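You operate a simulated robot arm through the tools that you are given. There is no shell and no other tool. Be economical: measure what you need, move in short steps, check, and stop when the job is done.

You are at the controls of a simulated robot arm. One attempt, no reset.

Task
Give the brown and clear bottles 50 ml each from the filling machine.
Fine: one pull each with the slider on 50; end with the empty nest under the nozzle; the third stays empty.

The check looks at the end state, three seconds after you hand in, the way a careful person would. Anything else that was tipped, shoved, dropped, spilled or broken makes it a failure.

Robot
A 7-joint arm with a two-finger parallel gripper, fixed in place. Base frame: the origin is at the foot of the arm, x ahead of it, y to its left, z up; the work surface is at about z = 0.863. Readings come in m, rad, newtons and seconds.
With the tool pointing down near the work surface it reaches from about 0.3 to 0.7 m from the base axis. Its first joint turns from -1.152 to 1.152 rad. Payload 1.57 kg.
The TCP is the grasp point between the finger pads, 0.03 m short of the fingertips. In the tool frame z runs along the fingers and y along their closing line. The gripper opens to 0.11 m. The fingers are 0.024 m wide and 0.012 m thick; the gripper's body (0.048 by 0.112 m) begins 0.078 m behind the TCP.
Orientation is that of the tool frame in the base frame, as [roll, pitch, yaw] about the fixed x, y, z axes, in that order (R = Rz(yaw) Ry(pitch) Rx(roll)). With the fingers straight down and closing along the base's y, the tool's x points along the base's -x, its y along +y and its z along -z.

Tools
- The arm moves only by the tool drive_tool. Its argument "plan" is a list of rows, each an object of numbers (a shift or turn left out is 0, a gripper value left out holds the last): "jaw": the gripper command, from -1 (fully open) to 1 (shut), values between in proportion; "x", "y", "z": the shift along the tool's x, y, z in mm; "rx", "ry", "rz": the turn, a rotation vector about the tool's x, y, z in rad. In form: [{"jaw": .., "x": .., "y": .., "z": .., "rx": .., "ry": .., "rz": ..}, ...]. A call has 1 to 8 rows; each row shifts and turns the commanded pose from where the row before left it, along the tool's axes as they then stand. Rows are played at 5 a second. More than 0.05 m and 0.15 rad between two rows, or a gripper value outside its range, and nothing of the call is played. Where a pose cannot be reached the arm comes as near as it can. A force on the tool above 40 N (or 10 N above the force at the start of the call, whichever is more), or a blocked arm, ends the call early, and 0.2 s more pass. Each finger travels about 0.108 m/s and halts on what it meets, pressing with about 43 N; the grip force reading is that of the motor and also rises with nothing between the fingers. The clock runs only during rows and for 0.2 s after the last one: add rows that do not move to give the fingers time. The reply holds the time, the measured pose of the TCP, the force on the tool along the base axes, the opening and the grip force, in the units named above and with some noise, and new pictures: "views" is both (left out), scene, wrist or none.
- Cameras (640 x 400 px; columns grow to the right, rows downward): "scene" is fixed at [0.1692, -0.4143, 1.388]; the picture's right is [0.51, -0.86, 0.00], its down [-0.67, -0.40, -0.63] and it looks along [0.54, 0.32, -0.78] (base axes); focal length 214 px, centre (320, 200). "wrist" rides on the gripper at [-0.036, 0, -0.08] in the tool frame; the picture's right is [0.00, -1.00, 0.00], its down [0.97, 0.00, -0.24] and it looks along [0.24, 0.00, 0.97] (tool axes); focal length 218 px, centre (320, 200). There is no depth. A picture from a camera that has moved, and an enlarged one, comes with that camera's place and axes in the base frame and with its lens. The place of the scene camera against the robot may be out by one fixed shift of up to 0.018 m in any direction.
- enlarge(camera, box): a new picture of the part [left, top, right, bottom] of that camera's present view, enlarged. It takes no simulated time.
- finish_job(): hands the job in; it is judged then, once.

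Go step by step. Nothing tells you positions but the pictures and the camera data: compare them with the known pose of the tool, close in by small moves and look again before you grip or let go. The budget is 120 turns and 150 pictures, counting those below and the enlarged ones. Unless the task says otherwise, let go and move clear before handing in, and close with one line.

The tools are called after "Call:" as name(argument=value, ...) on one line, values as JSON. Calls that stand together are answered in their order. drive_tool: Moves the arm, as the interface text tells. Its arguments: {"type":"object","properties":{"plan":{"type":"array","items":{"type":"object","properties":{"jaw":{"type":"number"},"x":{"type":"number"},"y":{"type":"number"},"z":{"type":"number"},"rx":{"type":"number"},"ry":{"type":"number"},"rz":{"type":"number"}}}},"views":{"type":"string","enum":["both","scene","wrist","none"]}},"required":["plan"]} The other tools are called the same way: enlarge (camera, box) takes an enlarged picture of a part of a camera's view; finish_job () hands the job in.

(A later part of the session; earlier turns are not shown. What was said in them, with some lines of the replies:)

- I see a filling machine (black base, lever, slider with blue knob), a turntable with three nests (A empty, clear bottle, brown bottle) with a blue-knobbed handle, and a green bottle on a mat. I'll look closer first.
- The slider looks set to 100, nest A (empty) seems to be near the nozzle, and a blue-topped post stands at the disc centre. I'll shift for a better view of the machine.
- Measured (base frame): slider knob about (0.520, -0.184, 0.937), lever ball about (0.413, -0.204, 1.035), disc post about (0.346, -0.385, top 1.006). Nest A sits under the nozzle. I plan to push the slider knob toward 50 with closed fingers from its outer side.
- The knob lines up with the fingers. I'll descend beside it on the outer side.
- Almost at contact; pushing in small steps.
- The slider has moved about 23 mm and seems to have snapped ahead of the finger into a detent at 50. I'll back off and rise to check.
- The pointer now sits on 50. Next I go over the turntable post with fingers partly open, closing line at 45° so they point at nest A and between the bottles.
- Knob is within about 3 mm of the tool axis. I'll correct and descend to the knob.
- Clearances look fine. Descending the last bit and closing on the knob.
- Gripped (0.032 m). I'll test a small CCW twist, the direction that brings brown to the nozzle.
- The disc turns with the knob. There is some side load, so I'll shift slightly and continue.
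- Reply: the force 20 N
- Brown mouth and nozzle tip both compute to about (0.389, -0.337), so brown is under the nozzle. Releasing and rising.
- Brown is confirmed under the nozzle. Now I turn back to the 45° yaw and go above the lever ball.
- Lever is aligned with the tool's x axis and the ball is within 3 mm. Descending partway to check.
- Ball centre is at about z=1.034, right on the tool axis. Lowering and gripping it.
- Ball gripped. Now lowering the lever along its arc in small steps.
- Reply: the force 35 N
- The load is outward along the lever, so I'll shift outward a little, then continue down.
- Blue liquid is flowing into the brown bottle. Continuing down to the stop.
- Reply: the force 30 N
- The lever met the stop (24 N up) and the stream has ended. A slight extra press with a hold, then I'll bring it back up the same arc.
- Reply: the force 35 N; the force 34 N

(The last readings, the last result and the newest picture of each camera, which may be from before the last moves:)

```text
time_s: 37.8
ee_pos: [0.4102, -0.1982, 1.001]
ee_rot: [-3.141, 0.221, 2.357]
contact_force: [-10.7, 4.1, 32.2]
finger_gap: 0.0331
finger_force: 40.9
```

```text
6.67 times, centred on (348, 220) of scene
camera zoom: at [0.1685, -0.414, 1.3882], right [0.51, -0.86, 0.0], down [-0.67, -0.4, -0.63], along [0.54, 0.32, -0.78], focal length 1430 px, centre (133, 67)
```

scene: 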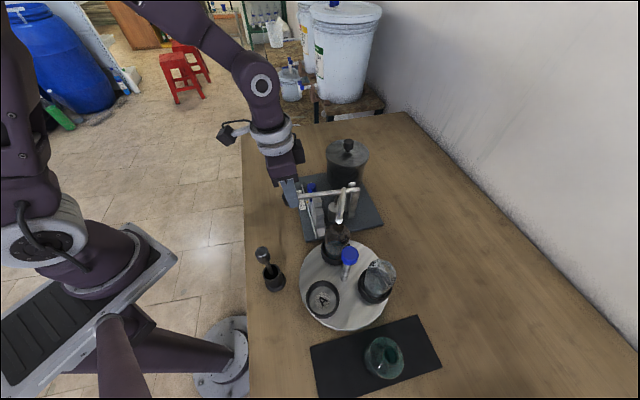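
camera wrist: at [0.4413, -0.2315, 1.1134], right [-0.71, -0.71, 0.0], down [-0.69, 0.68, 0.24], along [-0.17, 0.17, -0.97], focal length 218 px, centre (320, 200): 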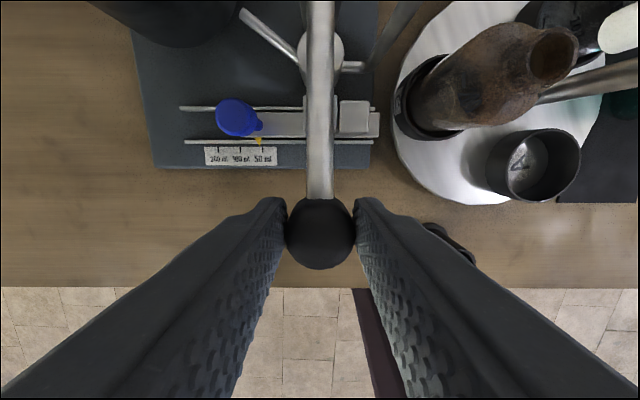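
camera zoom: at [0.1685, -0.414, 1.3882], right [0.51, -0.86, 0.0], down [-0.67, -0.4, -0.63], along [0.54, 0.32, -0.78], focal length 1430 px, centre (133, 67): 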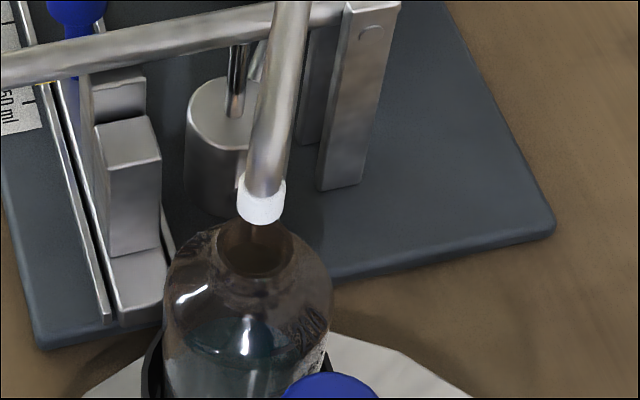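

Flow has stopped. Raising the lever back along the same arc.

Call:
drive_tool(plan=[{"z": -2}, {"x": -1.3, "z": -4.3, "ry": 0.03}, {"x": -1.3, "z": -4.3, "ry": 0.03}, {"x": -1.5, "z": -4.4, "ry": 0.03}, {"x": -1.5, "z": -4.4, "ry": 0.03}, {}], views="none")

```text
time_s: 39.2
ee_pos: [0.4156, -0.2026, 1.0208]
ee_rot: [-3.141, 0.104, 2.358]
contact_force: [12.7, -21.7, -5.0]
finger_gap: 0.0332
finger_force: 41.5
```

Call:
drive_tool(plan=[{"x": -2.5}, {"x": -1.6, "z": -4.4, "ry": 0.03}, {"x": -1.6, "z": -4.4, "ry": 0.03}, {"x": -1, "z": -2.5, "ry": 0.02}, {}], views="none")

Call:
enlarge(camera="scene", box=[260, 160, 388, 240])

```text
time_s: 40.4
ee_pos: [0.4164, -0.203, 1.0307]
ee_rot: [-3.141, 0.018, 2.358]
contact_force: [-2.3, -4.8, 7.0]
finger_gap: 0.0335
finger_force: 40.7
```

```text
5.00 times, centred on (324, 200) of scene
camera zoom: at [0.169, -0.4144, 1.388], right [0.51, -0.86, 0.0], down [-0.67, -0.4, -0.63], along [0.54, 0.32, -0.78], focal length 1072 px, centre (300, 200)
```

zoom: 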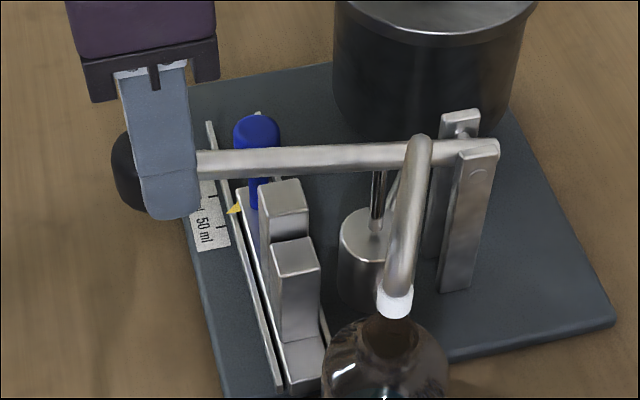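

Call:
drive_tool(plan=[{"x": -0.8, "z": -2.5, "ry": 0.02}, {}, {"jaw": 0.3}, {"jaw": 0.0}, {}], views="none")

Call:
enlarge(camera="scene", box=[260, 160, 388, 240])

```text
time_s: 41.6
ee_pos: [0.4174, -0.2058, 1.0334]
ee_rot: [3.14, -0.001, 2.358]
contact_force: [0.1, -0.3, -0.4]
finger_gap: 0.0551
finger_force: 0.1
```

```text
5.00 times, centred on (324, 200) of scene
camera zoom: at [0.1692, -0.4143, 1.388], right [0.51, -0.86, 0.0], down [-0.67, -0.4, -0.63], along [0.54, 0.32, -0.78], focal length 1072 px, centre (300, 200)
```

zoom: 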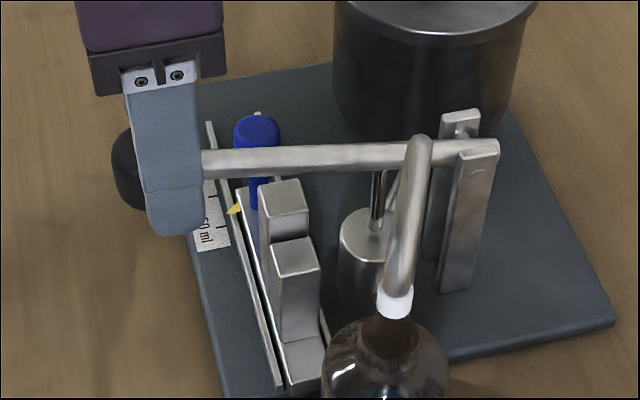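

The lever is back at the top. Now rise, go over the post, and turn the yaw so the fingers align with the nest-A line (165°).

Call:
drive_tool(plan=[{"z": -40}, {"z": -40}, {"z": -40}, {"z": -40}, {"x": -18, "y": -42}, {"x": -19, "y": -44}, {"x": -19, "y": -44}, {"x": -19, "y": -44}], views="none")

Call:
drive_tool(plan=[{"rz": 0.131}, {"rz": 0.131}, {"rz": 0.131}, {"rz": 0.131}, {"rz": 0.131}, {"rz": 0.131}, {"rz": 0.131}, {"rz": 0.131}], views="both")

Call:
enlarge(camera="scene", box=[250, 180, 442, 300])

```text
time_s: 43.4
ee_pos: [0.3469, -0.3813, 1.1955]
ee_rot: [-3.141, 0.001, 2.357]
contact_force: [-0.6, 1.0, 0.6]
finger_gap: 0.055
finger_force: 0.0
```

```text
time_s: 45.2
ee_pos: [0.3485, -0.3813, 1.1947]
ee_rot: [3.14, 0.0, 1.307]
contact_force: [0.9, -0.6, 0.0]
finger_gap: 0.0551
finger_force: 0.1
camera wrist: at [0.3387, -0.4183, 1.2744], right [-0.97, 0.26, 0.0], down [0.25, 0.94, 0.24], along [0.06, 0.23, -0.97], focal length 218 px, centre (320, 200)
```

scene: 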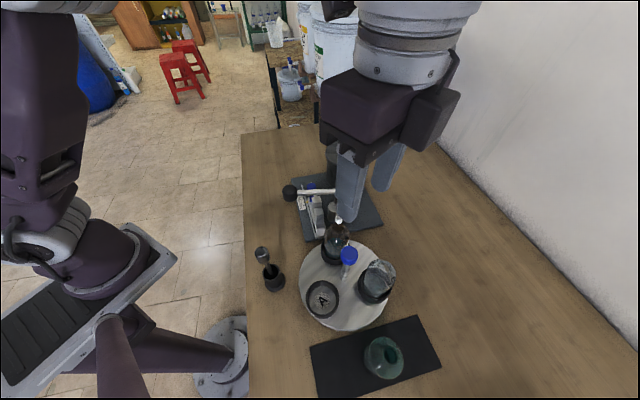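
wrist: 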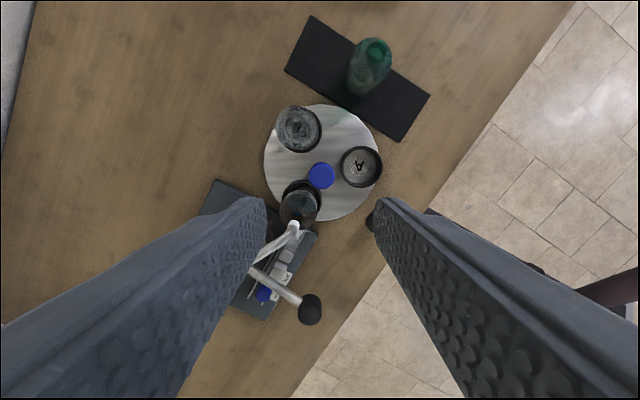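

```text
3.33 times, centred on (346, 240) of scene
camera zoom: at [0.1692, -0.4143, 1.388], right [0.51, -0.86, 0.0], down [-0.67, -0.4, -0.63], along [0.54, 0.32, -0.78], focal length 715 px, centre (233, 67)
```

zoom: 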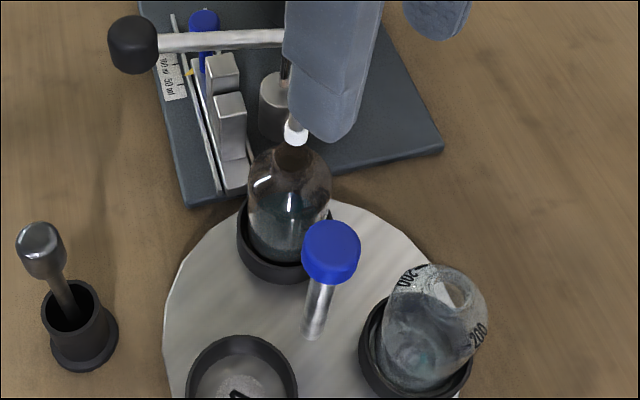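

Yaw is right; the knob is within about 2 mm. Descending onto it and gripping.

Call:
drive_tool(plan=[{"x": -2, "y": -1.5, "z": 40}, {"z": 40}, {"z": 40}, {"z": 40}, {"z": 21}, {"jaw": 1}, {}, {}], views="wrist")

```text
time_s: 47.0
ee_pos: [0.3477, -0.3817, 1.0129]
ee_rot: [3.14, 0.003, 1.312]
contact_force: [16.0, -7.2, -4.9]
finger_gap: 0.0318
finger_force: 40.4
camera wrist: at [0.3364, -0.4185, 1.0929], right [-0.97, 0.26, 0.0], down [0.25, 0.94, 0.24], along [0.06, 0.23, -0.97], focal length 218 px, centre (320, 200)
```

wrist: 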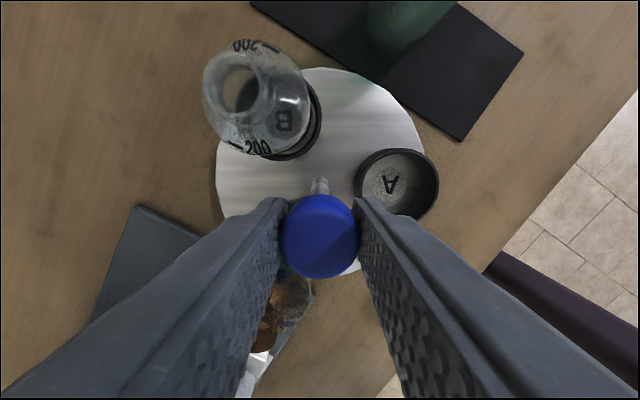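

Call:
drive_tool(plan=[{"y": 2}, {"rz": -0.08}, {"rz": -0.1}, {"rz": -0.1}, {"rz": -0.1}, {"rz": -0.1}, {}], views="none")

```text
time_s: 48.6
ee_pos: [0.3462, -0.3832, 1.0131]
ee_rot: [-3.139, -0.002, 1.791]
contact_force: [-16.5, 20.9, 9.6]
finger_gap: 0.0315
finger_force: 40.0
```

Call:
drive_tool(plan=[{"x": 2.6, "y": -1.3}, {"rz": -0.1}, {"rz": -0.1}, {}], views="none")

```text
time_s: 49.6
ee_pos: [0.3475, -0.3822, 1.0119]
ee_rot: [-3.142, 0.003, 1.991]
contact_force: [-0.9, -2.4, 2.2]
finger_gap: 0.0315
finger_force: 40.3
```

Call:
drive_tool(plan=[{"rz": -0.1}, {"rz": -0.1}, {"rz": -0.1}, {"rz": -0.1}, {"rz": -0.1}, {}], views="none")

```text
time_s: 51.0
ee_pos: [0.3475, -0.3818, 1.0139]
ee_rot: [-3.141, 0.002, 2.491]
contact_force: [8.0, -18.4, -6.4]
finger_gap: 0.0317
finger_force: 40.1
```

Call:
drive_tool(plan=[{"x": -1.9, "y": -1}, {"rz": -0.1}, {"rz": -0.1}, {"rz": -0.1}, {"rz": -0.1}, {}], views="none")

```text
time_s: 52.4
ee_pos: [0.3462, -0.3817, 1.0131]
ee_rot: [3.139, -0.001, 2.892]
contact_force: [-4.3, 11.0, -4.2]
finger_gap: 0.0315
finger_force: 40.3
```

Call:
drive_tool(plan=[{"rz": -0.1}, {"rz": -0.1}, {"rz": -0.1}, {"rz": -0.1}, {"rz": -0.08}, {"rz": -0.038}, {}], views="wrist")

Call:
enlarge(camera="wrist", box=[0, 0, 320, 200])

```text
time_s: 54.0
ee_pos: [0.3463, -0.3815, 1.0119]
ee_rot: [3.138, 0.0, -2.873]
contact_force: [-11.4, 29.1, -5.6]
finger_gap: 0.032
finger_force: 40.6
camera wrist: at [0.3812, -0.3743, 1.0928], right [0.26, -0.96, 0.0], down [-0.94, -0.26, 0.24], along [-0.23, -0.06, -0.97], focal length 218 px, centre (320, 200)
```

wrist: 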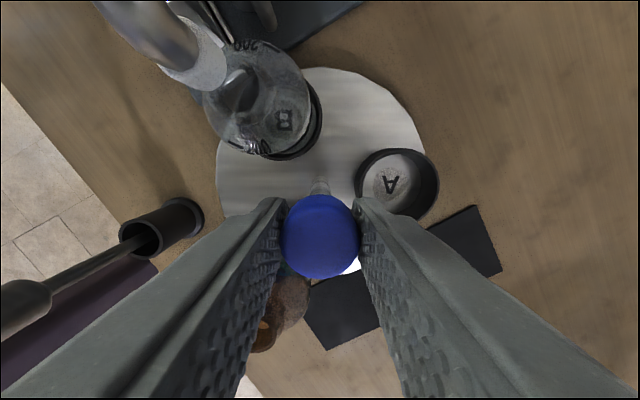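

```text
2.00 times, centred on (160, 100) of wrist
camera zoom: at [0.3812, -0.3743, 1.0928], right [0.26, -0.96, 0.0], down [-0.94, -0.26, 0.24], along [-0.23, -0.06, -0.97], focal length 436 px, centre (640, 400)
```

zoom: 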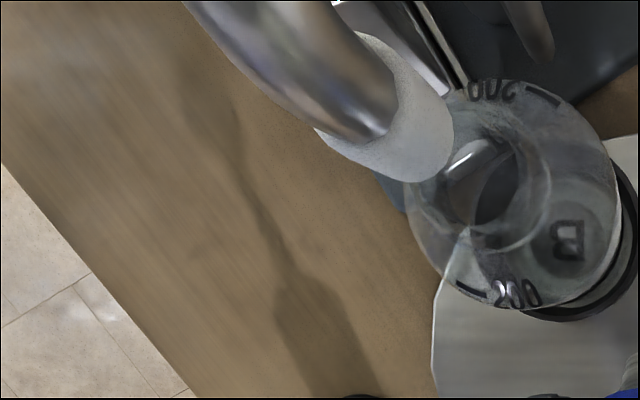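

Clear bottle is near the nozzle. Relieving the side load, releasing and rising to verify.

Call:
drive_tool(plan=[{"y": 3}, {}, {"jaw": 0.3}, {"jaw": 0.0}, {}, {"z": -20}, {"z": -40}, {"z": -40}], views="none")

Call:
drive_tool(plan=[{"z": -40}, {"z": -40}, {}], views="both")

Call:
enlarge(camera="wrist", box=[220, 80, 460, 230])

Call:
enlarge(camera="scene", box=[250, 180, 442, 300])

```text
time_s: 55.8
ee_pos: [0.3461, -0.3817, 1.1111]
ee_rot: [3.14, -0.002, -2.878]
contact_force: [-0.4, 0.6, 1.0]
finger_gap: 0.0553
finger_force: 0.1
```

```text
time_s: 56.6
ee_pos: [0.3458, -0.3798, 1.1939]
ee_rot: [3.141, 0.001, -2.874]
contact_force: [-0.7, 0.2, 0.6]
finger_gap: 0.055
finger_force: 0.0
camera wrist: at [0.3803, -0.3721, 1.2733], right [0.26, -0.96, 0.0], down [-0.94, -0.26, 0.24], along [-0.23, -0.06, -0.97], focal length 218 px, centre (320, 200)
```

scene: 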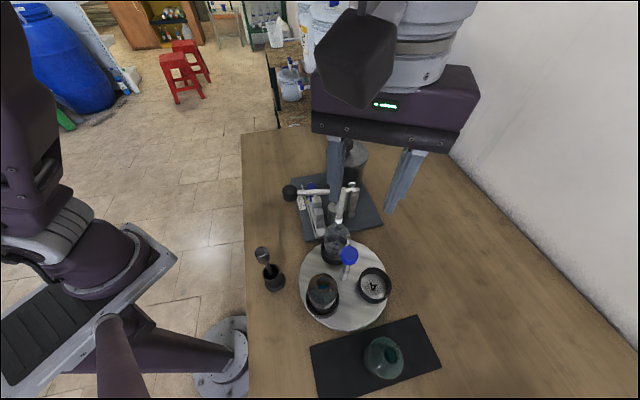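
wrist: 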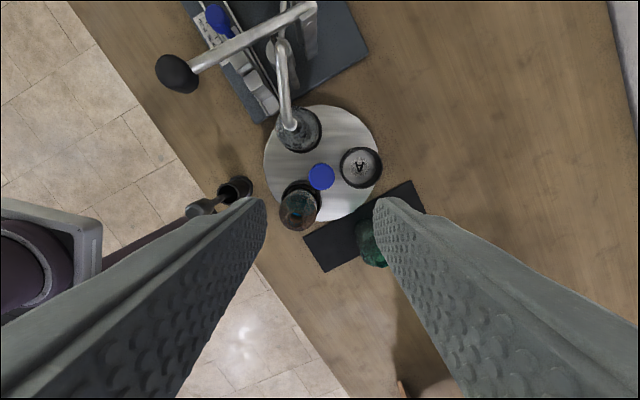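

```text
2.67 times, centred on (340, 155) of wrist
camera zoom: at [0.3803, -0.3721, 1.2733], right [0.26, -0.96, 0.0], down [-0.94, -0.26, 0.24], along [-0.23, -0.06, -0.97], focal length 582 px, centre (267, 320)
```

zoom: 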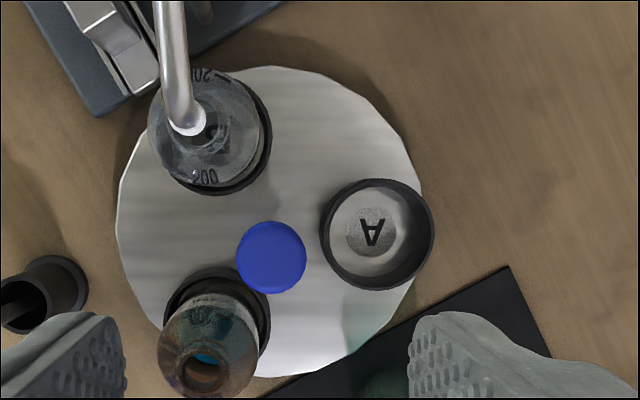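

```text
3.33 times, centred on (346, 240) of scene
camera zoom: at [0.1692, -0.4143, 1.388], right [0.51, -0.86, 0.0], down [-0.67, -0.4, -0.63], along [0.54, 0.32, -0.78], focal length 715 px, centre (233, 67)
```

zoom: 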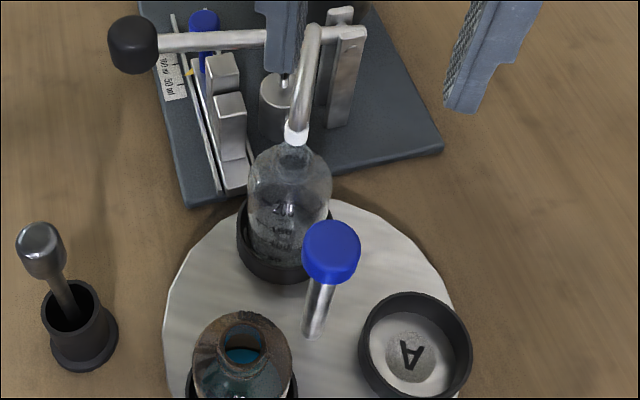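

Call:
enlarge(camera="wrist", box=[268, 95, 332, 135])

Call:
enlarge(camera="scene", box=[304, 205, 368, 245])

```text
10.00 times, centred on (300, 115) of wrist
camera zoom: at [0.3803, -0.3721, 1.2733], right [0.26, -0.96, 0.0], down [-0.94, -0.26, 0.24], along [-0.23, -0.06, -0.97], focal length 2183 px, centre (520, 1050)
```

zoom: 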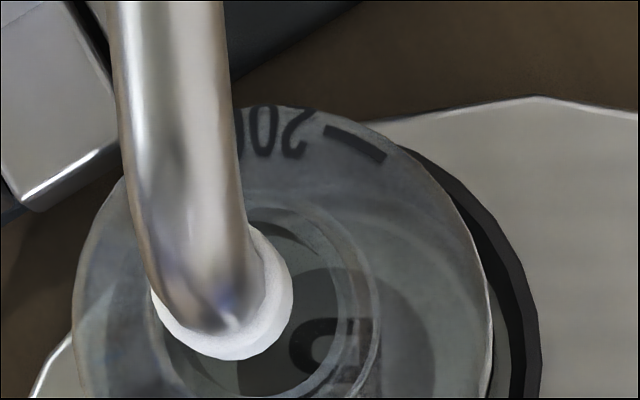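

```text
10.00 times, centred on (336, 225) of scene
camera zoom: at [0.1692, -0.4143, 1.388], right [0.51, -0.86, 0.0], down [-0.67, -0.4, -0.63], along [0.54, 0.32, -0.78], focal length 2145 px, centre (160, -50)
```

zoom: 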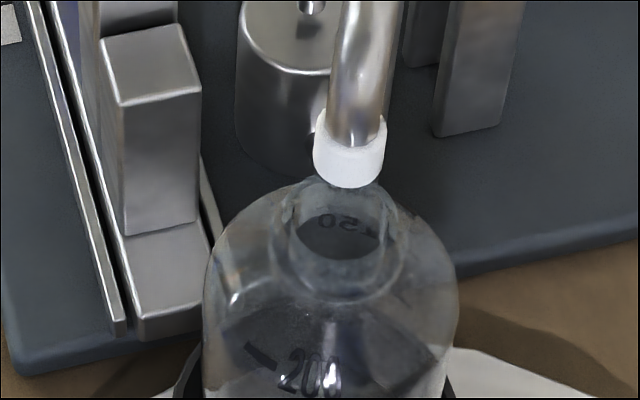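

Clear bottle is aligned within about 2 mm. Now back to the lever for its single pull.

Call:
drive_tool(plan=[{"rz": 0.1316}, {"rz": 0.1316}, {"rz": 0.1316}, {"rz": 0.1316}, {"rz": 0.1316}, {"rz": 0.1316}, {"rz": 0.1316}, {"rz": 0.1316}], views="none")

Call:
drive_tool(plan=[{"x": 19, "y": 42}, {"x": 19, "y": 42}, {"x": 19, "y": 42}, {"x": 17.1, "y": 42}, {"y": 6.1}, {"z": 40}, {"z": 40}, {}], views="wrist")

```text
time_s: 58.4
ee_pos: [0.3465, -0.3808, 1.1927]
ee_rot: [-3.141, 0.0, 2.353]
contact_force: [0.7, 0.5, 0.9]
finger_gap: 0.0551
finger_force: 0.2
```

```text
time_s: 60.2
ee_pos: [0.416, -0.2057, 1.1149]
ee_rot: [-3.142, 0.001, 2.353]
contact_force: [-0.4, 0.4, 0.4]
finger_gap: 0.0549
finger_force: 0.0
camera wrist: at [0.4411, -0.233, 1.1943], right [-0.71, -0.71, 0.0], down [-0.69, 0.69, 0.24], along [-0.17, 0.17, -0.97], focal length 218 px, centre (320, 200)
```

wrist: 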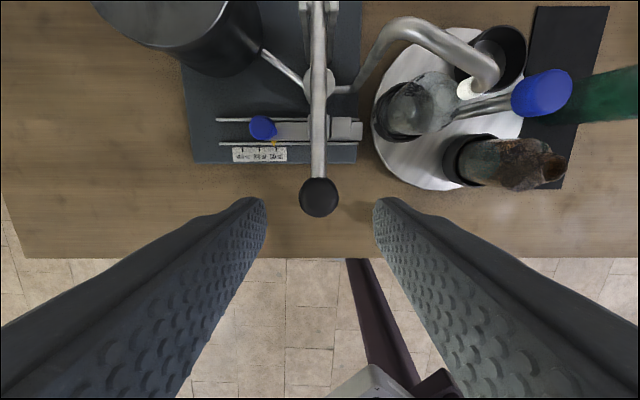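

Call:
drive_tool(plan=[{"z": 40, "y": 0.8}, {"z": 31}, {"z": 10}, {"jaw": 1}, {}, {}], views="none")

```text
time_s: 61.6
ee_pos: [0.418, -0.2042, 1.0336]
ee_rot: [3.141, 0.0, 2.353]
contact_force: [1.0, 0.6, -1.2]
finger_gap: 0.0332
finger_force: 41.1
```

Call:
drive_tool(plan=[{"x": 1.5, "z": 4.4, "ry": -0.03}, {"x": 1.5, "z": 4.4, "ry": -0.03}, {"x": 1.5, "z": 4.4, "ry": -0.03}, {"x": 1.5, "z": 4.4, "ry": -0.03}, {}], views="none")

Call:
enlarge(camera="scene", box=[260, 160, 388, 240])

```text
time_s: 62.8
ee_pos: [0.4126, -0.2004, 1.0135]
ee_rot: [-3.14, 0.118, 2.354]
contact_force: [-19.7, 8.6, 3.3]
finger_gap: 0.0335
finger_force: 41.0
```

```text
5.00 times, centred on (324, 200) of scene
camera zoom: at [0.1686, -0.4141, 1.3881], right [0.51, -0.86, 0.0], down [-0.67, -0.4, -0.63], along [0.54, 0.32, -0.78], focal length 1072 px, centre (300, 200)
```

zoom: 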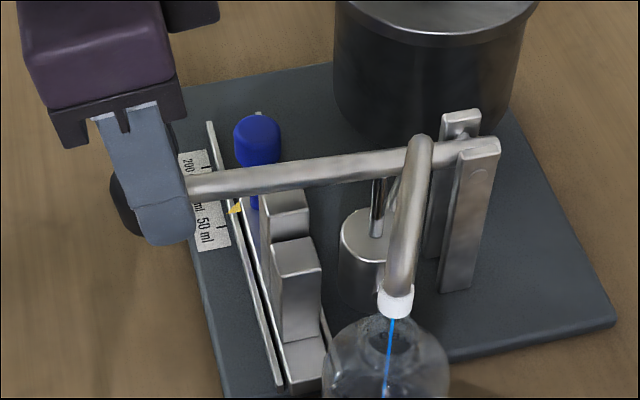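

Call:
drive_tool(plan=[{"x": 3, "y": -1, "z": 4.4, "ry": -0.03}, {"x": 1.3, "z": 4.4, "ry": -0.03}, {"x": 1.3, "z": 4.4, "ry": -0.03}, {"z": 2, "ry": -0.01}, {}, {}, {}], views="none")

Call:
enlarge(camera="scene", box=[260, 160, 388, 240])

```text
time_s: 64.4
ee_pos: [0.4113, -0.1994, 0.9982]
ee_rot: [3.14, 0.221, 2.355]
contact_force: [-13.3, 10.3, 29.6]
finger_gap: 0.0334
finger_force: 41.4
```

```text
5.00 times, centred on (324, 200) of scene
camera zoom: at [0.1684, -0.4138, 1.3882], right [0.51, -0.86, 0.0], down [-0.67, -0.4, -0.63], along [0.54, 0.32, -0.78], focal length 1072 px, centre (300, 200)
```

zoom: 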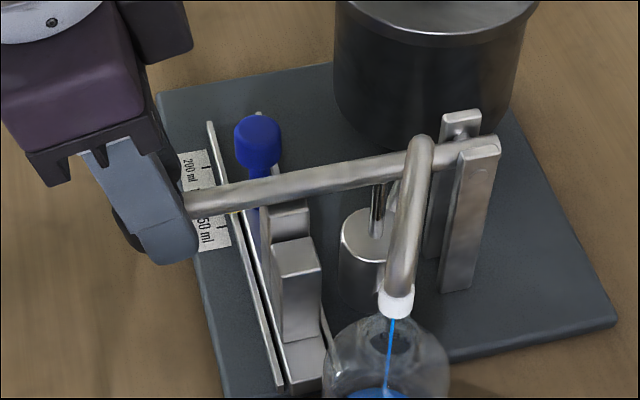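

At the stop with 30 N; holding until the stream ends.

Call:
drive_tool(plan=[{}, {}, {}, {}, {}], views="none")

Call:
enlarge(camera="scene", box=[292, 190, 388, 250])

```text
time_s: 65.6
ee_pos: [0.4109, -0.1997, 0.9995]
ee_rot: [-3.141, 0.223, 2.356]
contact_force: [-9.1, 9.4, 30.8]
finger_gap: 0.033
finger_force: 41.0
```

```text
6.67 times, centred on (340, 220) of scene
camera zoom: at [0.1686, -0.4139, 1.3882], right [0.51, -0.86, 0.0], down [-0.67, -0.4, -0.63], along [0.54, 0.32, -0.78], focal length 1430 px, centre (187, 67)
```

zoom: 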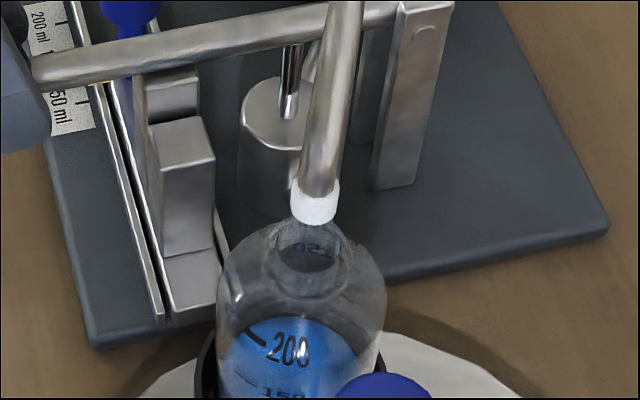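

Stream ended. Raising the lever back up.

Call:
drive_tool(plan=[{"z": -2}, {"x": -1.3, "z": -4.3, "ry": 0.03}, {"x": -1.3, "z": -4.3, "ry": 0.03}, {"x": -2.5, "z": -4.4, "ry": 0.03}, {"x": -2, "z": -4.4, "ry": 0.03}, {}], views="none")

```text
time_s: 67.0
ee_pos: [0.4158, -0.2016, 1.019]
ee_rot: [3.141, 0.101, 2.356]
contact_force: [5.7, 1.6, 4.3]
finger_gap: 0.0331
finger_force: 41.4
```

Call:
drive_tool(plan=[{"x": -1.6, "z": -4.4, "ry": 0.03}, {"x": -1.6, "z": -4.4, "ry": 0.03}, {"x": -1.5, "z": -4.4, "ry": 0.03}, {"x": -0.5, "z": -1.3, "ry": 0.01}, {}, {"jaw": 0.3}, {"jaw": 0}, {}], views="none")

Call:
enlarge(camera="scene", box=[260, 160, 388, 240])

```text
time_s: 68.8
ee_pos: [0.4159, -0.2047, 1.0345]
ee_rot: [-3.141, -0.001, 2.355]
contact_force: [0.2, -0.4, 0.2]
finger_gap: 0.0551
finger_force: 0.2
```

```text
5.00 times, centred on (324, 200) of scene
camera zoom: at [0.1692, -0.4143, 1.388], right [0.51, -0.86, 0.0], down [-0.67, -0.4, -0.63], along [0.54, 0.32, -0.78], focal length 1072 px, centre (300, 200)
```

zoom: 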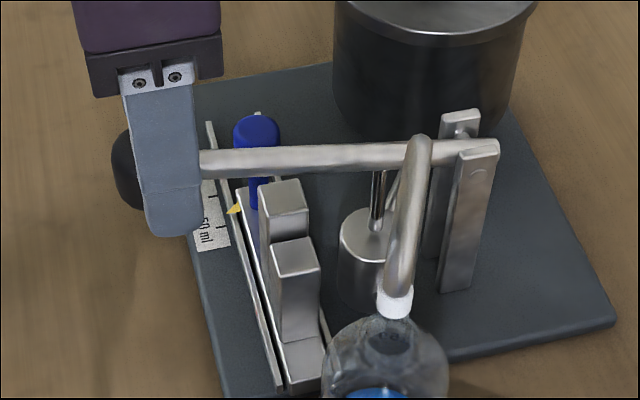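

Both filled; lever is up. Moving over the post and turning to yaw 0.27 to allow one last 120° turn.

Call:
drive_tool(plan=[{"z": -40}, {"z": -40}, {"z": -40}, {"z": -40}, {"x": -18, "y": -42}, {"x": -19, "y": -44}, {"x": -19, "y": -44}, {"x": -19, "y": -44}], views="none")

Call:
drive_tool(plan=[{"rz": 0.14}, {"rz": 0.14}, {"rz": 0.14}, {"rz": 0.14}, {"rz": 0.14}, {"rz": 0.14}, {"rz": 0.14}, {"rz": 0.14}], views="none")

Call:
drive_tool(plan=[{"rz": 0.14}, {"rz": 0.14}, {"rz": 0.14}, {"rz": 0.14}, {"rz": 0.14}, {"rz": 0.14}, {"rz": 0.128}, {}], views="both")

```text
time_s: 70.6
ee_pos: [0.345, -0.3816, 1.1953]
ee_rot: [-3.141, 0.0, 2.356]
contact_force: [-0.6, -1.0, -0.9]
finger_gap: 0.0549
finger_force: 0.1
```

```text
time_s: 72.4
ee_pos: [0.3459, -0.3797, 1.1933]
ee_rot: [3.141, -0.001, 1.233]
contact_force: [-0.3, -0.1, 0.1]
finger_gap: 0.055
finger_force: 0.1
```

```text
time_s: 74.2
ee_pos: [0.3461, -0.3805, 1.1933]
ee_rot: [3.141, 0.001, 0.266]
contact_force: [-0.3, 0.2, 0.3]
finger_gap: 0.0549
finger_force: 0.0
camera wrist: at [0.3114, -0.3918, 1.273], right [-0.26, 0.96, 0.0], down [0.94, 0.25, 0.24], along [0.23, 0.06, -0.97], focal length 218 px, centre (320, 200)
```

scene: 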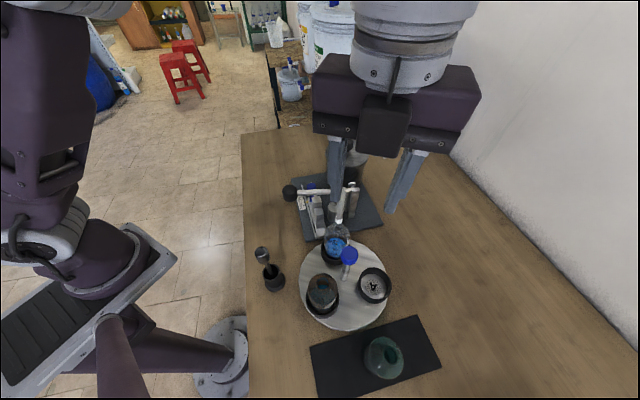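
wrist: 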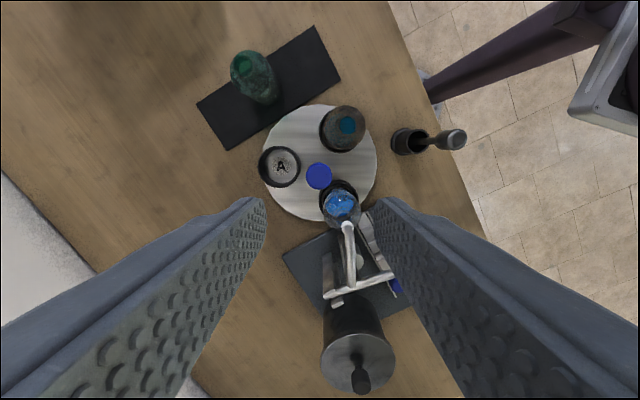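

Reachable, but on this path the hand's side bracket would sweep over the nozzle pipe. Safer is two 60° turns in the yaw ranges already proven, so I turn back up to yaw 3.41 (same finger line).

Call:
drive_tool(plan=[{"rz": -0.14}, {"rz": -0.14}, {"rz": -0.14}, {"rz": -0.14}, {"rz": -0.14}, {"rz": -0.14}, {"rz": -0.14}, {"rz": -0.14}], views="none")

Call:
drive_tool(plan=[{"rz": -0.14}, {"rz": -0.14}, {"rz": -0.14}, {"rz": -0.14}, {"rz": -0.14}, {"rz": -0.14}, {"rz": -0.14}, {"rz": -0.14}], views="none")

Call:
drive_tool(plan=[{"rz": -0.14}, {"rz": -0.14}, {"rz": -0.14}, {"rz": -0.14}, {"rz": -0.14}, {"rz": -0.14}, {"rz": -0.063}, {}], views="wrist")

```text
time_s: 76.0
ee_pos: [0.3469, -0.3801, 1.1936]
ee_rot: [3.141, -0.001, 1.389]
contact_force: [0.4, 0.5, 0.1]
finger_gap: 0.0549
finger_force: 0.1
```

```text
time_s: 77.8
ee_pos: [0.3466, -0.3802, 1.1927]
ee_rot: [3.141, -0.001, 2.509]
contact_force: [-0.3, -0.3, -0.7]
finger_gap: 0.0549
finger_force: 0.1
```

```text
time_s: 79.6
ee_pos: [0.3479, -0.3797, 1.1937]
ee_rot: [3.141, 0.0, -2.872]
contact_force: [-0.2, 0.2, 0.2]
finger_gap: 0.0549
finger_force: 0.1
camera wrist: at [0.3806, -0.3726, 1.2734], right [0.27, -0.96, 0.0], down [-0.94, -0.26, 0.24], along [-0.23, -0.06, -0.97], focal length 218 px, centre (320, 200)
```

wrist: 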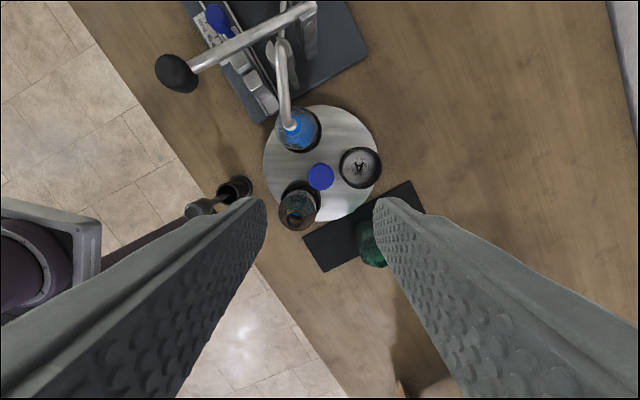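

Call:
drive_tool(plan=[{"x": 0.6, "y": -1.8, "z": 40}, {"z": 40}, {"z": 40}, {"z": 40}, {"z": 20}, {"jaw": 1}, {}, {}], views="none")

```text
time_s: 81.4
ee_pos: [0.3476, -0.38, 1.0133]
ee_rot: [3.139, 0.0, -2.873]
contact_force: [-3.2, 7.7, -0.1]
finger_gap: 0.0318
finger_force: 40.4
```

Call:
drive_tool(plan=[{"y": 1}, {"rz": -0.08}, {"rz": -0.1}, {"rz": -0.1}, {"rz": -0.1}, {"rz": -0.1}, {}], views="none")

```text
time_s: 83.0
ee_pos: [0.3494, -0.381, 1.0142]
ee_rot: [3.14, 0.004, -2.391]
contact_force: [13.1, 6.8, 4.5]
finger_gap: 0.0316
finger_force: 40.9
```

Call:
drive_tool(plan=[{"x": -1.6, "y": -0.4}, {"rz": -0.1}, {"rz": -0.1}, {"rz": -0.1}, {"rz": -0.1}, {"rz": -0.1}, {"rz": -0.065}, {}], views="wrist")

```text
time_s: 84.8
ee_pos: [0.3457, -0.3807, 1.0139]
ee_rot: [3.14, 0.002, -1.826]
contact_force: [-7.8, 11.9, -6.5]
finger_gap: 0.0318
finger_force: 40.4
camera wrist: at [0.3555, -0.3476, 1.0932], right [0.97, -0.25, 0.0], down [-0.25, -0.94, 0.24], along [-0.06, -0.23, -0.97], focal length 218 px, centre (320, 200)
```

wrist: 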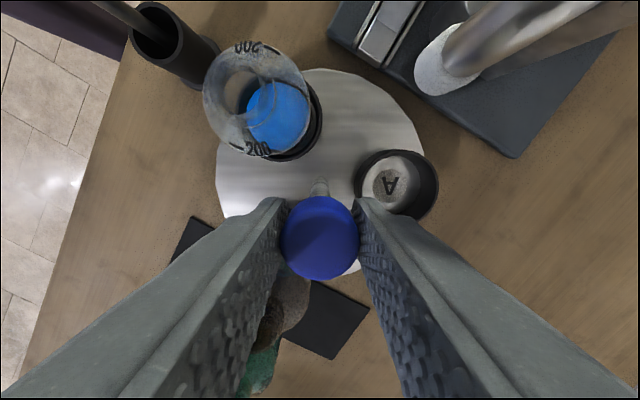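

Halfway. Releasing, rising, turning the hand 180° for the second half.

Call:
drive_tool(plan=[{"x": -1.3, "y": 1.4}, {"jaw": 0.3}, {"jaw": 0.0}, {}, {"z": -20}, {"z": -40}, {"z": -40}, {"z": -40}], views="none")

Call:
drive_tool(plan=[{"z": -40, "rz": 0.14}, {"rz": 0.14}, {"rz": 0.14}, {"rz": 0.14}, {"rz": 0.14}, {"rz": 0.14}, {"rz": 0.14}, {"rz": 0.14}], views="none")

Call:
drive_tool(plan=[{"rz": 0.14}, {"rz": 0.14}, {"rz": 0.14}, {"rz": 0.14}, {"rz": 0.14}, {"rz": 0.14}, {"rz": 0.14}, {"rz": 0.14}], views="none")

Call:
drive_tool(plan=[{"rz": 0.14}, {"rz": 0.14}, {"rz": 0.14}, {"rz": 0.14}, {"rz": 0.14}, {"rz": 0.14}, {"rz": 0.06}, {}], views="both")

```text
time_s: 86.6
ee_pos: [0.3462, -0.3805, 1.1563]
ee_rot: [-3.141, 0.0, -1.828]
contact_force: [-0.9, 0.3, 0.0]
finger_gap: 0.0551
finger_force: 0.1
```

```text
time_s: 88.4
ee_pos: [0.3469, -0.3798, 1.1943]
ee_rot: [3.141, 0.001, -2.952]
contact_force: [-1.2, 0.2, 0.8]
finger_gap: 0.055
finger_force: 0.1
```

```text
time_s: 90.2
ee_pos: [0.3469, -0.3792, 1.1935]
ee_rot: [3.14, -0.001, 2.215]
contact_force: [0.4, -0.7, 0.3]
finger_gap: 0.0548
finger_force: 0.0
```

```text
time_s: 92.0
ee_pos: [0.3466, -0.3804, 1.1941]
ee_rot: [3.141, -0.001, 1.315]
contact_force: [-0.6, -0.6, 0.4]
finger_gap: 0.055
finger_force: 0.1
camera wrist: at [0.3367, -0.4162, 1.2734], right [-0.97, 0.25, 0.0], down [0.25, 0.94, 0.24], along [0.06, 0.23, -0.97], focal length 218 px, centre (320, 200)
```

scene: 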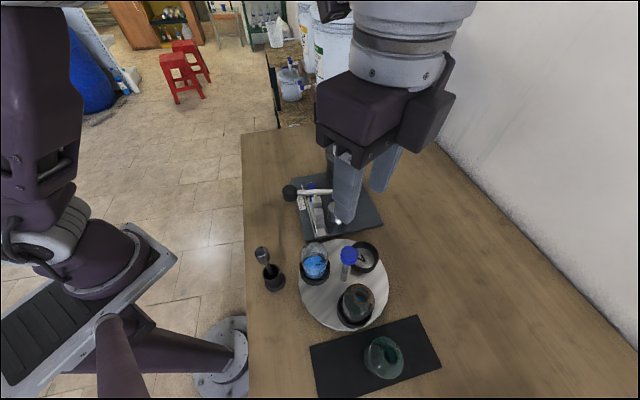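
wrist: 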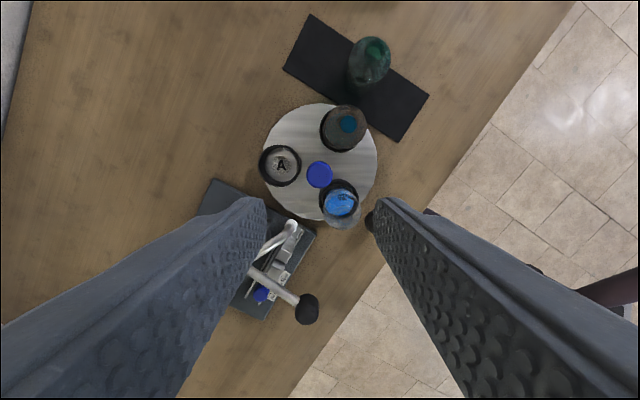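

Call:
drive_tool(plan=[{"x": -1.5, "y": 0.5, "z": 40}, {"z": 40}, {"z": 40}, {"z": 40}, {"z": 21}, {"jaw": 1}, {}, {}], views="none")

```text
time_s: 93.8
ee_pos: [0.3468, -0.3801, 1.0119]
ee_rot: [-3.141, 0.0, 1.316]
contact_force: [1.8, 0.8, -3.1]
finger_gap: 0.0318
finger_force: 40.3
```

Call:
drive_tool(plan=[{"rz": -0.08}, {"rz": -0.1}, {"rz": -0.1}, {"rz": -0.1}, {"rz": -0.1}, {}], views="none")

```text
time_s: 95.2
ee_pos: [0.3463, -0.381, 1.0118]
ee_rot: [-3.14, -0.004, 1.796]
contact_force: [-5.5, 0.9, -28.3]
finger_gap: 0.0319
finger_force: 40.3
```

Call:
drive_tool(plan=[{"z": 1}, {}], views="both")

```text
time_s: 95.8
ee_pos: [0.3461, -0.3811, 1.0119]
ee_rot: [-3.14, -0.001, 1.795]
contact_force: [-11.8, 2.1, -5.7]
finger_gap: 0.0317
finger_force: 40.8
camera wrist: at [0.3537, -0.4176, 1.0914], right [-0.97, -0.22, 0.0], down [-0.22, 0.95, 0.24], along [-0.05, 0.23, -0.97], focal length 218 px, centre (320, 200)
```

scene: 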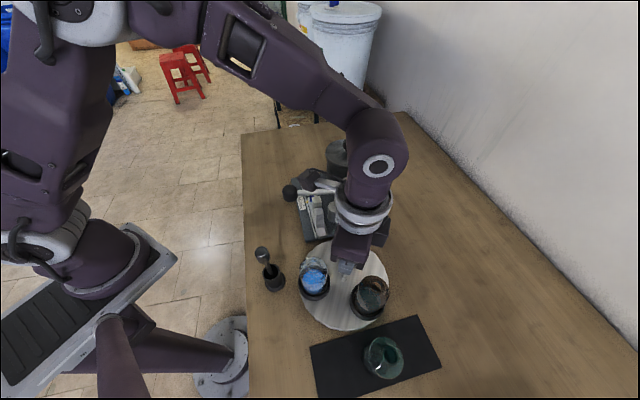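
wrist: 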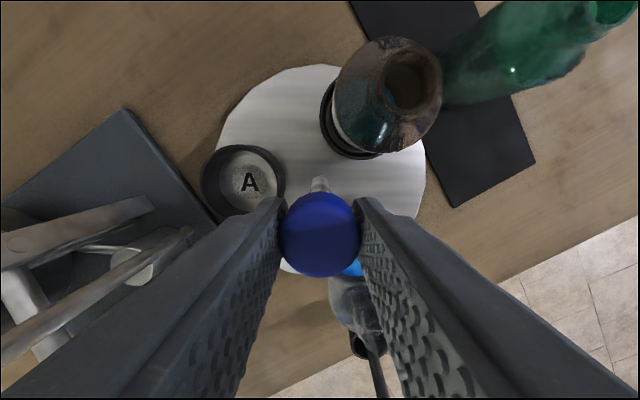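

Just a vertical preload, now relieved. Finishing the turn.

Call:
drive_tool(plan=[{"x": 0.3, "y": -1.4}, {"rz": -0.1}, {"rz": -0.1}, {"rz": -0.1}, {"rz": -0.1}, {"rz": -0.1}, {"rz": -0.067}, {}], views="wrist")

```text
time_s: 97.6
ee_pos: [0.3463, -0.3805, 1.012]
ee_rot: [-3.14, 0.003, 2.364]
contact_force: [6.0, -11.9, 1.2]
finger_gap: 0.0318
finger_force: 40.0
camera wrist: at [0.3706, -0.4078, 1.0916], right [-0.7, -0.71, 0.0], down [-0.69, 0.68, 0.24], along [-0.17, 0.17, -0.97], focal length 218 px, centre (320, 200)
```

wrist: 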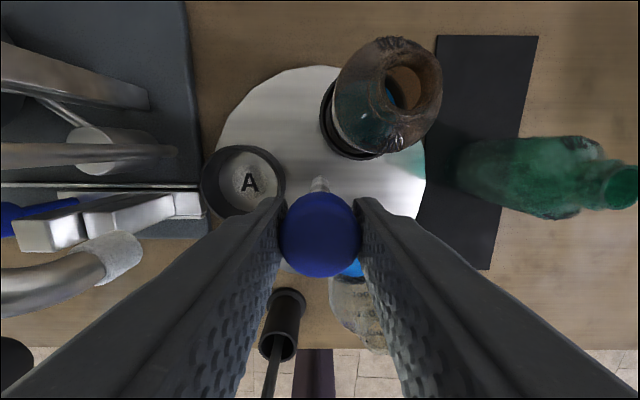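

Same arrangement as at the start, with nest A under the nozzle. Relieving, releasing and rising clear.

Call:
drive_tool(plan=[{"x": -1.5, "y": -0.5}, {"jaw": 0.3}, {"jaw": 0.0}, {}, {"z": -20}, {"z": -40}, {"z": -40}, {"z": -40}], views="none")

Call:
drive_tool(plan=[{"z": -40}, {"z": -40}, {"x": 30, "y": 20}, {}], views="both")

Call:
enlarge(camera="scene", box=[240, 170, 448, 300])

Call:
enlarge(camera="wrist", box=[120, 40, 440, 240])

```text
time_s: 99.4
ee_pos: [0.3442, -0.3833, 1.1505]
ee_rot: [-3.14, -0.001, 2.361]
contact_force: [-0.4, -0.3, 0.5]
finger_gap: 0.0548
finger_force: 0.0
```

```text
time_s: 100.4
ee_pos: [0.3364, -0.3452, 1.2311]
ee_rot: [3.141, 0.001, 2.362]
contact_force: [0.2, -0.1, -0.8]
finger_gap: 0.0552
finger_force: 0.1
camera wrist: at [0.3615, -0.3725, 1.3113], right [-0.7, -0.71, 0.0], down [-0.69, 0.68, 0.24], along [-0.17, 0.17, -0.97], focal length 218 px, centre (320, 200)
```

scene: 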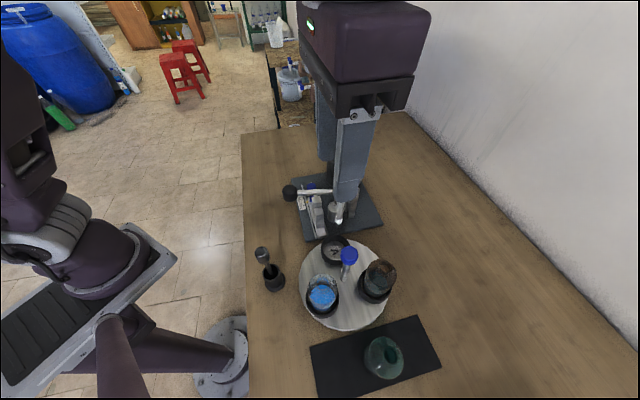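
wrist: 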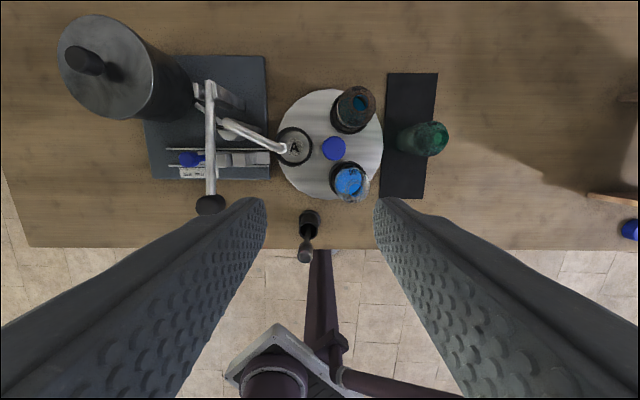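

```text
3.08 times, centred on (344, 235) of scene
camera zoom: at [0.1692, -0.4143, 1.388], right [0.51, -0.86, 0.0], down [-0.67, -0.4, -0.63], along [0.54, 0.32, -0.78], focal length 660 px, centre (246, 92)
```

zoom: 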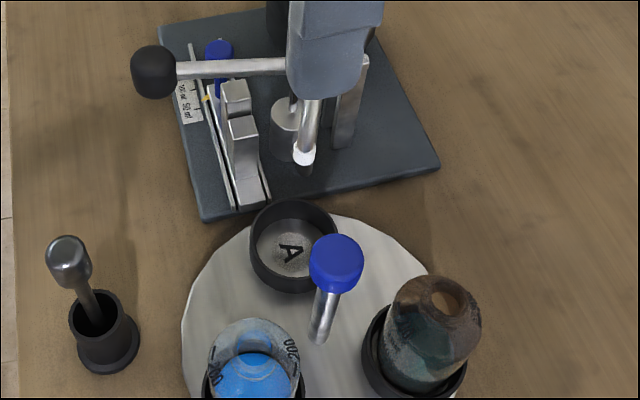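

```text
2.00 times, centred on (280, 140) of wrist
camera zoom: at [0.3615, -0.3725, 1.3113], right [-0.7, -0.71, 0.0], down [-0.69, 0.68, 0.24], along [-0.17, 0.17, -0.97], focal length 436 px, centre (400, 320)
```

zoom: 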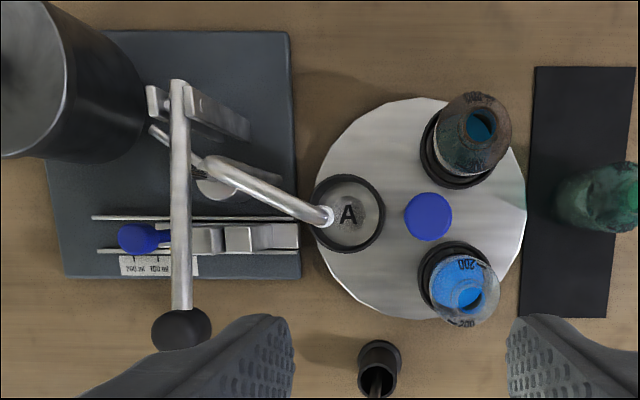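

Both bottles hold blue liquid, nest A is under the nozzle, the slider is still on 50, the lever is up, the green bottle is untouched, and I see no spills. The arm is clear, so I'm handing in.

Call:
finish_job()

```text
The job is handed in.
```

The brown and clear bottles each got one pull with the slider on 50, and the job is handed in with empty nest A under the nozzle and the green bottle left empty.
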